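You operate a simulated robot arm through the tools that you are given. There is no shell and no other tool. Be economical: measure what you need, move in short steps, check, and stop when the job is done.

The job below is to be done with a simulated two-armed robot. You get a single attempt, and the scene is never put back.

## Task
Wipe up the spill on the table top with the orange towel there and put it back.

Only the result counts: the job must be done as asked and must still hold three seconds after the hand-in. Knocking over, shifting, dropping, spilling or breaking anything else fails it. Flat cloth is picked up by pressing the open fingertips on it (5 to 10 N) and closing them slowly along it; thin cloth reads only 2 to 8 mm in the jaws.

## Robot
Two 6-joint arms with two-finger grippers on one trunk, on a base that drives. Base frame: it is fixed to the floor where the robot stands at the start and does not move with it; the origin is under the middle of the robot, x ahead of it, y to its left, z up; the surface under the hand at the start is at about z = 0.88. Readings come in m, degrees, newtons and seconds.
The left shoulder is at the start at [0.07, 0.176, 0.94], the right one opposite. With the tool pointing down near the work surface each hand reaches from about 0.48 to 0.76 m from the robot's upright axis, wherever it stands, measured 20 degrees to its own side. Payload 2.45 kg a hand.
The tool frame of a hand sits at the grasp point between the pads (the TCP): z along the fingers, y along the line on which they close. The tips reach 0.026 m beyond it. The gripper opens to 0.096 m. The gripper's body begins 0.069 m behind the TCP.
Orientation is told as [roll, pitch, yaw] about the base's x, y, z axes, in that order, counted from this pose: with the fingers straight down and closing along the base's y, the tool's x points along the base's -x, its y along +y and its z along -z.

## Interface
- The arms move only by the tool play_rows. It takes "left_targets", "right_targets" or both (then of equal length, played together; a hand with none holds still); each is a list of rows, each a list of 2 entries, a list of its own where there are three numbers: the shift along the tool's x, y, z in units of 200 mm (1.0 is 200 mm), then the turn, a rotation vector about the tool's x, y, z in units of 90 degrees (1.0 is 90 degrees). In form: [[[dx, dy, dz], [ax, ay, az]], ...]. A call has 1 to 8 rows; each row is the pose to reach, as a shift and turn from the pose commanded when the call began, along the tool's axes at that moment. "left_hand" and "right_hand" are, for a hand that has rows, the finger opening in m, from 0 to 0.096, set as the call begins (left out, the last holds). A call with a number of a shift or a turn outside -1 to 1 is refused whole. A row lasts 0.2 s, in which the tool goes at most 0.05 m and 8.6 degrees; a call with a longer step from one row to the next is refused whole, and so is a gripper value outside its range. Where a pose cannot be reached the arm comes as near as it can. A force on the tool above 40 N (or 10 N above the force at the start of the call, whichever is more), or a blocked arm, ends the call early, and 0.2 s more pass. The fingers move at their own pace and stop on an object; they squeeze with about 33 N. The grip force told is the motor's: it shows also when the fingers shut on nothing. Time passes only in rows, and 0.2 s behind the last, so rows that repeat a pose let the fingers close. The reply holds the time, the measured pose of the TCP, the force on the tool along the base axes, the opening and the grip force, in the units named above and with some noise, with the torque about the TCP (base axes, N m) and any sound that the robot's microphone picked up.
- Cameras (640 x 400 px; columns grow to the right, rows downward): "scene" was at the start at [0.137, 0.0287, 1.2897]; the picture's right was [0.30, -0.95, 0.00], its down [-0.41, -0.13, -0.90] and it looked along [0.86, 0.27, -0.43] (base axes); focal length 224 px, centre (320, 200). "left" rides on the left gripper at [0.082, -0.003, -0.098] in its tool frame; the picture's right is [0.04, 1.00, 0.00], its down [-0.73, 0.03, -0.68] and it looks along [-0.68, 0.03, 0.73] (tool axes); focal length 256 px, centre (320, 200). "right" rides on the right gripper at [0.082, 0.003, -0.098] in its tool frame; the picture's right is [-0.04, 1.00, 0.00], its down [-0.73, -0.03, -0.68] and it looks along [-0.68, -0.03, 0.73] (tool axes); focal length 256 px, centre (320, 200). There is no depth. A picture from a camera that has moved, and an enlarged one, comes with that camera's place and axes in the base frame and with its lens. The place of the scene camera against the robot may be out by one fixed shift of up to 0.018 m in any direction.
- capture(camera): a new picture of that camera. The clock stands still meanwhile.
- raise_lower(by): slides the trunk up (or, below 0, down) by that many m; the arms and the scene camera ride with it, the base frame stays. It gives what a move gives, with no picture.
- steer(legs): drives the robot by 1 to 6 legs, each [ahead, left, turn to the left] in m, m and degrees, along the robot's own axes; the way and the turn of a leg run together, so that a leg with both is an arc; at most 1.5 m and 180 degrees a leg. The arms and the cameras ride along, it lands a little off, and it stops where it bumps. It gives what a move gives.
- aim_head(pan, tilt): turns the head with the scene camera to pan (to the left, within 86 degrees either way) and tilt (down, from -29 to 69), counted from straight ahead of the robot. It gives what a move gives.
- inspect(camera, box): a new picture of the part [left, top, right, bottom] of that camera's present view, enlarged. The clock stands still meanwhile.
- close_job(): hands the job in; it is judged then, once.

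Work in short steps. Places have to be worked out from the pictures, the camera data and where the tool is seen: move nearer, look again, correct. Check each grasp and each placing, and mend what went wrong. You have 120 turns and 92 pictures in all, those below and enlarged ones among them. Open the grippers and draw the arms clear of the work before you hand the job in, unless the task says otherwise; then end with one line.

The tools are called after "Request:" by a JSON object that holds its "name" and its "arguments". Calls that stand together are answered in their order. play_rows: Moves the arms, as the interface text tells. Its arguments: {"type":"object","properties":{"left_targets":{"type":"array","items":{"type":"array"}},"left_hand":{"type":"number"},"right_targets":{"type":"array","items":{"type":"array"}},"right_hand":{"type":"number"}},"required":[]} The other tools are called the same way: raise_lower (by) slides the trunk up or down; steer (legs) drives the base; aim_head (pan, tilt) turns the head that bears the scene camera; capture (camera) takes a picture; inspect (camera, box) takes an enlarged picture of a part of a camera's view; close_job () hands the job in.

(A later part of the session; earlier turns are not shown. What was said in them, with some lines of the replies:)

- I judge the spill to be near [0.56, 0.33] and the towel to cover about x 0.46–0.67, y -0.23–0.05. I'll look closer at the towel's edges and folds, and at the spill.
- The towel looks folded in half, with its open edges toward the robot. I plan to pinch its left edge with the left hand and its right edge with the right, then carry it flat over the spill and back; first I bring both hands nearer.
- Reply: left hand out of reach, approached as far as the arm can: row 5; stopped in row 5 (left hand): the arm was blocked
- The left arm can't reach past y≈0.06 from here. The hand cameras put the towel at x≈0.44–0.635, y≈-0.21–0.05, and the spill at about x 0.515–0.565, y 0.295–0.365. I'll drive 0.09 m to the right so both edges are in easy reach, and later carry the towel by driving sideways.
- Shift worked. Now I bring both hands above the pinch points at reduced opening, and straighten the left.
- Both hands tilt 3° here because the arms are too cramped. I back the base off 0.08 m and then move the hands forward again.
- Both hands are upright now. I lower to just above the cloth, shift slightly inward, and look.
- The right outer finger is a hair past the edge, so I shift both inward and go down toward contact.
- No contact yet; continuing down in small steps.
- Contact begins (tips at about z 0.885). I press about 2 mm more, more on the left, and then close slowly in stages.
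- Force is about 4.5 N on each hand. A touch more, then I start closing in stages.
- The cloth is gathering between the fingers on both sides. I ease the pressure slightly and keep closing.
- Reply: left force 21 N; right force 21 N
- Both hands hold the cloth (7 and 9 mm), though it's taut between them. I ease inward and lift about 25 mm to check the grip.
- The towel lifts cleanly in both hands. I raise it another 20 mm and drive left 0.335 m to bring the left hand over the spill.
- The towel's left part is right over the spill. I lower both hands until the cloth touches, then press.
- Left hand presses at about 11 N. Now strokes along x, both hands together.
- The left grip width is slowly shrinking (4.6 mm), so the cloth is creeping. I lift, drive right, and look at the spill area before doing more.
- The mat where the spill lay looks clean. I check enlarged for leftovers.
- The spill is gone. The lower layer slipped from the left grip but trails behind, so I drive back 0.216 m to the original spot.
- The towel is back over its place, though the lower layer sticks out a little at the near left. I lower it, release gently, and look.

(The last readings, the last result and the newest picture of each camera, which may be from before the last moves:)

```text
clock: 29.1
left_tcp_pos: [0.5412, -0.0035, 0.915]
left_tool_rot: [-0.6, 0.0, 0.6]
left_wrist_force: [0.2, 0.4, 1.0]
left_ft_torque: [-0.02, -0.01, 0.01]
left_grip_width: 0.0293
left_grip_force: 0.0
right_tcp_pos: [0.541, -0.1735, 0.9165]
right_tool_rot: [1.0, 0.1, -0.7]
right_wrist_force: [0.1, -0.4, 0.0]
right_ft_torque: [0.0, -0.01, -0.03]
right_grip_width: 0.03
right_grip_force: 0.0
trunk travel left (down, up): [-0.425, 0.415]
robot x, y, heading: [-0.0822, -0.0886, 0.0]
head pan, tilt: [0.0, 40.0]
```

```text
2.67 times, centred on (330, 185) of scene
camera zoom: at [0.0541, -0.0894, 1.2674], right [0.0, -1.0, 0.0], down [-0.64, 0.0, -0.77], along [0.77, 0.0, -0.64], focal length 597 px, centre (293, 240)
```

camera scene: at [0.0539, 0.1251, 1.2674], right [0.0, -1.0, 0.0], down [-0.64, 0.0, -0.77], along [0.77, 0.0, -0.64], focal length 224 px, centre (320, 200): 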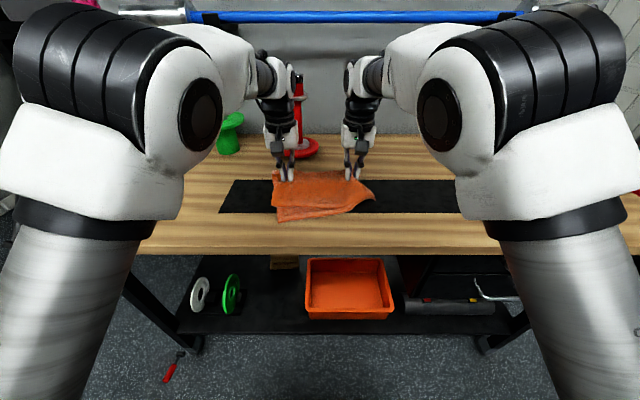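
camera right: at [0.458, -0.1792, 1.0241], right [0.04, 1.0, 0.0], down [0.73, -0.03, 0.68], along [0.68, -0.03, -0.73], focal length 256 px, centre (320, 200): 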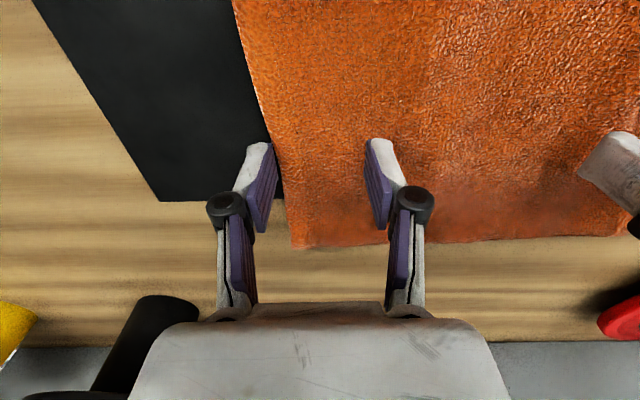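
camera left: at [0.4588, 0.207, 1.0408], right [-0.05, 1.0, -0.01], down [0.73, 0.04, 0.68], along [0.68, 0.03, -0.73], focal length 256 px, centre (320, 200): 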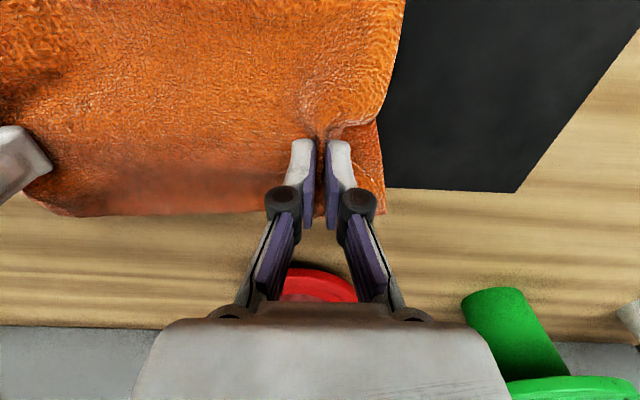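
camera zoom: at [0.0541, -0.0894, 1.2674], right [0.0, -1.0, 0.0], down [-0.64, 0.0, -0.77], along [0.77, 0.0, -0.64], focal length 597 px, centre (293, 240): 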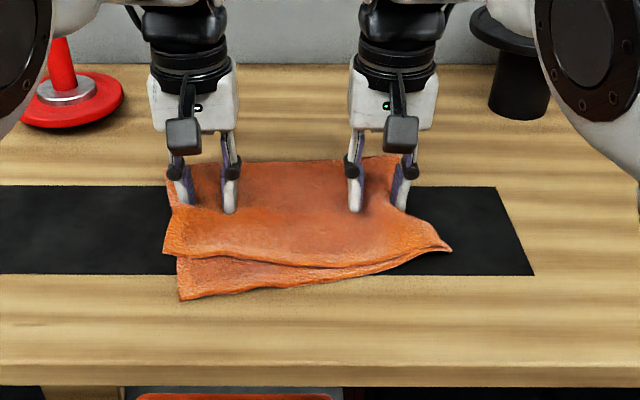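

Released. I raise both hands straight up, opening a bit wider, and look at the towel.

Request:
{"name": "play_rows", "arguments": {"left_targets": [[[0, 0, -0.1], [0, 0, 0]], [[0, 0, -0.3], [0, 0, 0]], [[0, 0, -0.5], [0, 0, 0]], [[0, 0.0, -0.7], [0, 0, 0]]], "right_targets": [[[0, 0, -0.1], [0, 0, 0]], [[0, 0, -0.3], [0, 0, 0]], [[0, 0, -0.5], [0, 0, 0]], [[0, 0, -0.7], [0, 0, 0]]], "left_hand": 0.04, "right_hand": 0.04}}

Request:
{"name": "inspect", "arguments": {"camera": "scene", "box": [230, 110, 430, 260]}}

Request:
{"name": "capture", "arguments": {"camera": "left"}}

Request:
{"name": "capture", "arguments": {"camera": "right"}}

```text
clock: 30.1
left_tcp_pos: [0.5414, -0.0026, 1.0557]
left_tool_rot: [-0.6, 0.0, 0.6]
left_wrist_force: [0.1, -0.5, 0.4]
left_ft_torque: [0.04, 0.0, 0.05]
left_grip_width: 0.0397
left_grip_force: 0.0
right_tcp_pos: [0.5409, -0.1731, 1.057]
right_tool_rot: [0.9, 0.1, -0.6]
right_wrist_force: [-0.4, 0.7, 0.6]
right_ft_torque: [0.0, -0.03, -0.01]
right_grip_width: 0.0399
right_grip_force: 0.0
trunk travel left (down, up): [-0.425, 0.415]
robot x, y, heading: [-0.074, -0.0887, 0.1]
head pan, tilt: [0.0, 40.0]
```

```text
2.67 times, centred on (330, 185) of scene
camera zoom: at [0.0538, -0.0894, 1.2674], right [0.0, -1.0, 0.0], down [-0.64, 0.0, -0.77], along [0.77, 0.0, -0.64], focal length 597 px, centre (293, 240)
```

zoom: 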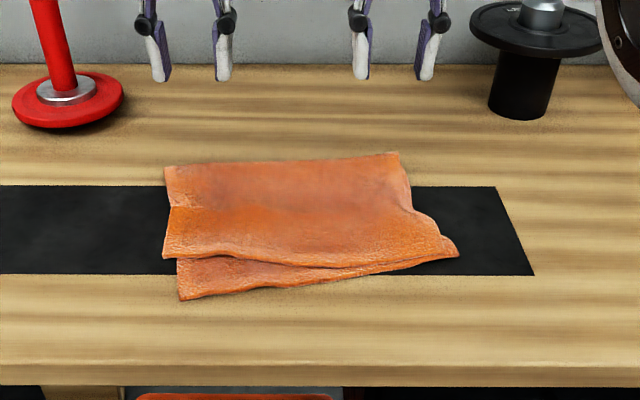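

```text
64 pictures are left
camera left: at [0.4594, -0.0059, 1.154], right [-0.05, 1.0, -0.01], down [0.73, 0.04, 0.68], along [0.68, 0.03, -0.73], focal length 256 px, centre (320, 200)
```

left: 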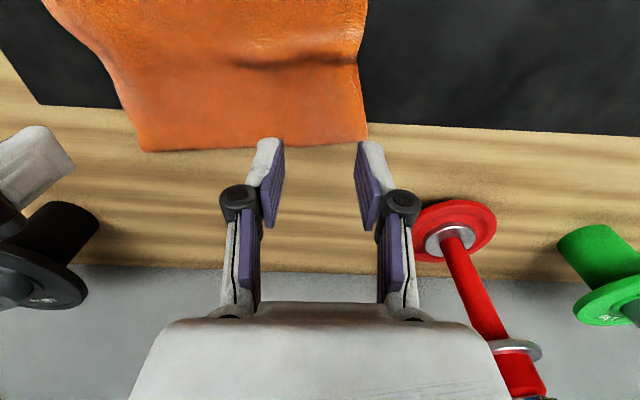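

```text
63 pictures are left
camera right: at [0.4593, -0.1719, 1.154], right [0.05, 1.0, 0.01], down [0.73, -0.05, 0.68], along [0.68, -0.02, -0.74], focal length 256 px, centre (320, 200)
```

right: 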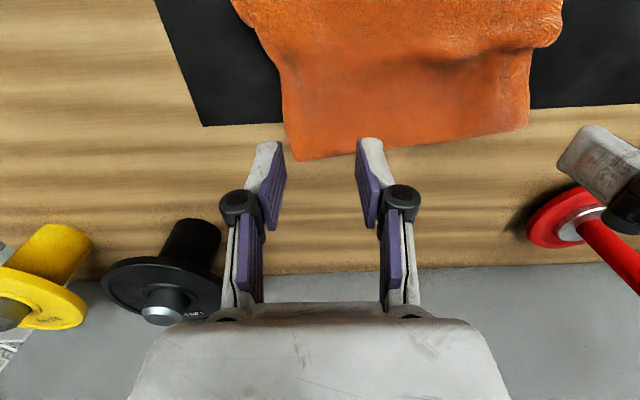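

The towel lies within about 1–2 cm of its original outline and the hands are free. I open the grippers, draw back, and take a last look at the mat and surroundings.

Request:
{"name": "play_rows", "arguments": {"left_targets": [[[0, 0, -0.1], [0, 0, 0]], [[0, 0.1, -0.25], [0, 0, 0]], [[0, 0.25, -0.35], [0, 0, 0]], [[0, 0.4, -0.4], [0, 0, 0]]], "right_targets": [[[0, 0, -0.1], [0, 0, 0]], [[0, -0.1, -0.25], [0, 0, 0]], [[0, -0.25, -0.35], [0, 0, 0]], [[0, -0.4, -0.4], [0, 0, 0]]], "left_hand": 0.096, "right_hand": 0.096}}

Request:
{"name": "steer", "arguments": {"legs": [[-0.12, 0, 0]]}}

Request:
{"name": "aim_head", "arguments": {"pan": 15, "tilt": 35}}

Request:
{"name": "capture", "arguments": {"camera": "scene"}}

Request:
{"name": "inspect", "arguments": {"camera": "scene", "box": [220, 150, 420, 275]}}

```text
clock: 31.1
left_tcp_pos: [0.5406, 0.0777, 1.1349]
left_tool_rot: [-0.6, 0.0, 0.6]
left_wrist_force: [0.9, -0.3, 0.5]
left_ft_torque: [0.0, 0.0, 0.0]
left_grip_width: 0.096
left_grip_force: 0.0
right_tcp_pos: [0.542, -0.2546, 1.1342]
right_tool_rot: [0.9, 0.1, -0.5]
right_wrist_force: [0.0, 0.2, -0.5]
right_ft_torque: [0.03, -0.01, 0.02]
right_grip_width: 0.0959
right_grip_force: 0.0
trunk travel left (down, up): [-0.425, 0.415]
robot x, y, heading: [-0.0798, -0.0926, 0.4]
head pan, tilt: [0.0, 40.0]
```

```text
clock: 32.3
left_tcp_pos: [0.4214, 0.0777, 1.1349]
left_tool_rot: [-0.6, -0.1, 0.6]
left_wrist_force: [0.0, -0.1, -0.3]
left_ft_torque: [0.02, 0.0, 0.0]
left_grip_width: 0.0961
left_grip_force: 0.0
right_tcp_pos: [0.4195, -0.2558, 1.1361]
right_tool_rot: [1.0, 0.1, -0.5]
right_wrist_force: [-0.8, -0.1, 0.1]
right_ft_torque: [0.03, 0.01, -0.01]
right_grip_width: 0.0959
right_grip_force: 0.1
trunk travel left (down, up): [-0.425, 0.415]
robot x, y, heading: [-0.2035, -0.0868, 0.1]
head pan, tilt: [0.0, 40.0]
```

```text
clock: 33.1
left_tcp_pos: [0.4214, 0.0768, 1.1333]
left_tool_rot: [-0.6, 0.0, 0.7]
left_wrist_force: [-0.5, 0.5, -0.1]
left_ft_torque: [0.0, -0.01, -0.02]
left_grip_width: 0.0962
left_grip_force: 0.0
right_tcp_pos: [0.4207, -0.2549, 1.1334]
right_tool_rot: [0.9, 0.2, -0.6]
right_wrist_force: [-0.2, 0.2, -0.4]
right_ft_torque: [-0.02, 0.0, 0.02]
right_grip_width: 0.096
right_grip_force: 0.0
trunk travel left (down, up): [-0.425, 0.415]
robot x, y, heading: [-0.1993, -0.0909, 0.0]
head pan, tilt: [15.0, 35.0]
```

```text
62 pictures are left
camera scene: at [-0.0651, -0.0672, 1.2749], right [0.26, -0.97, 0.0], down [-0.55, -0.15, -0.82], along [0.79, 0.21, -0.57], focal length 224 px, centre (320, 200)
```

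scene: 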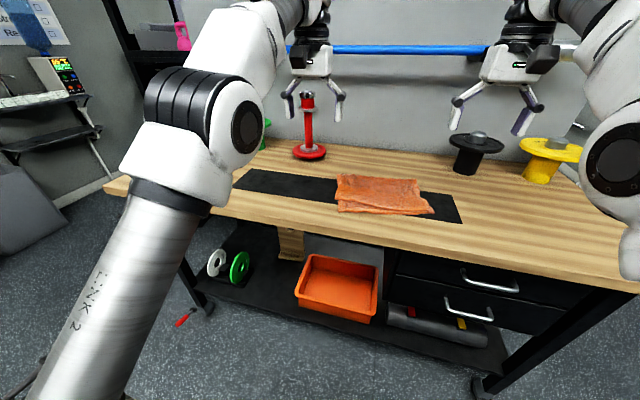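

```text
3.20 times, centred on (320, 212) of scene
camera zoom: at [-0.0651, -0.0672, 1.2749], right [0.26, -0.97, 0.0], down [-0.55, -0.15, -0.82], along [0.79, 0.21, -0.57], focal length 716 px, centre (320, 160)
```

zoom: 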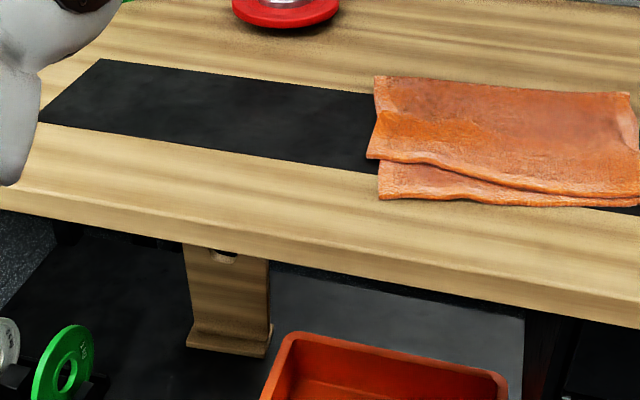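

The mat is clean, the towel is back in place and nothing else has moved. The grippers are open and clear, so I hand in.

Request:
{"name": "close_job", "arguments": {}}

```text
The job is handed in.
```

I wiped up the spill and put the orange towel back within about 1–2 cm of its original spot; its lower layer sticks out slightly at the near left.
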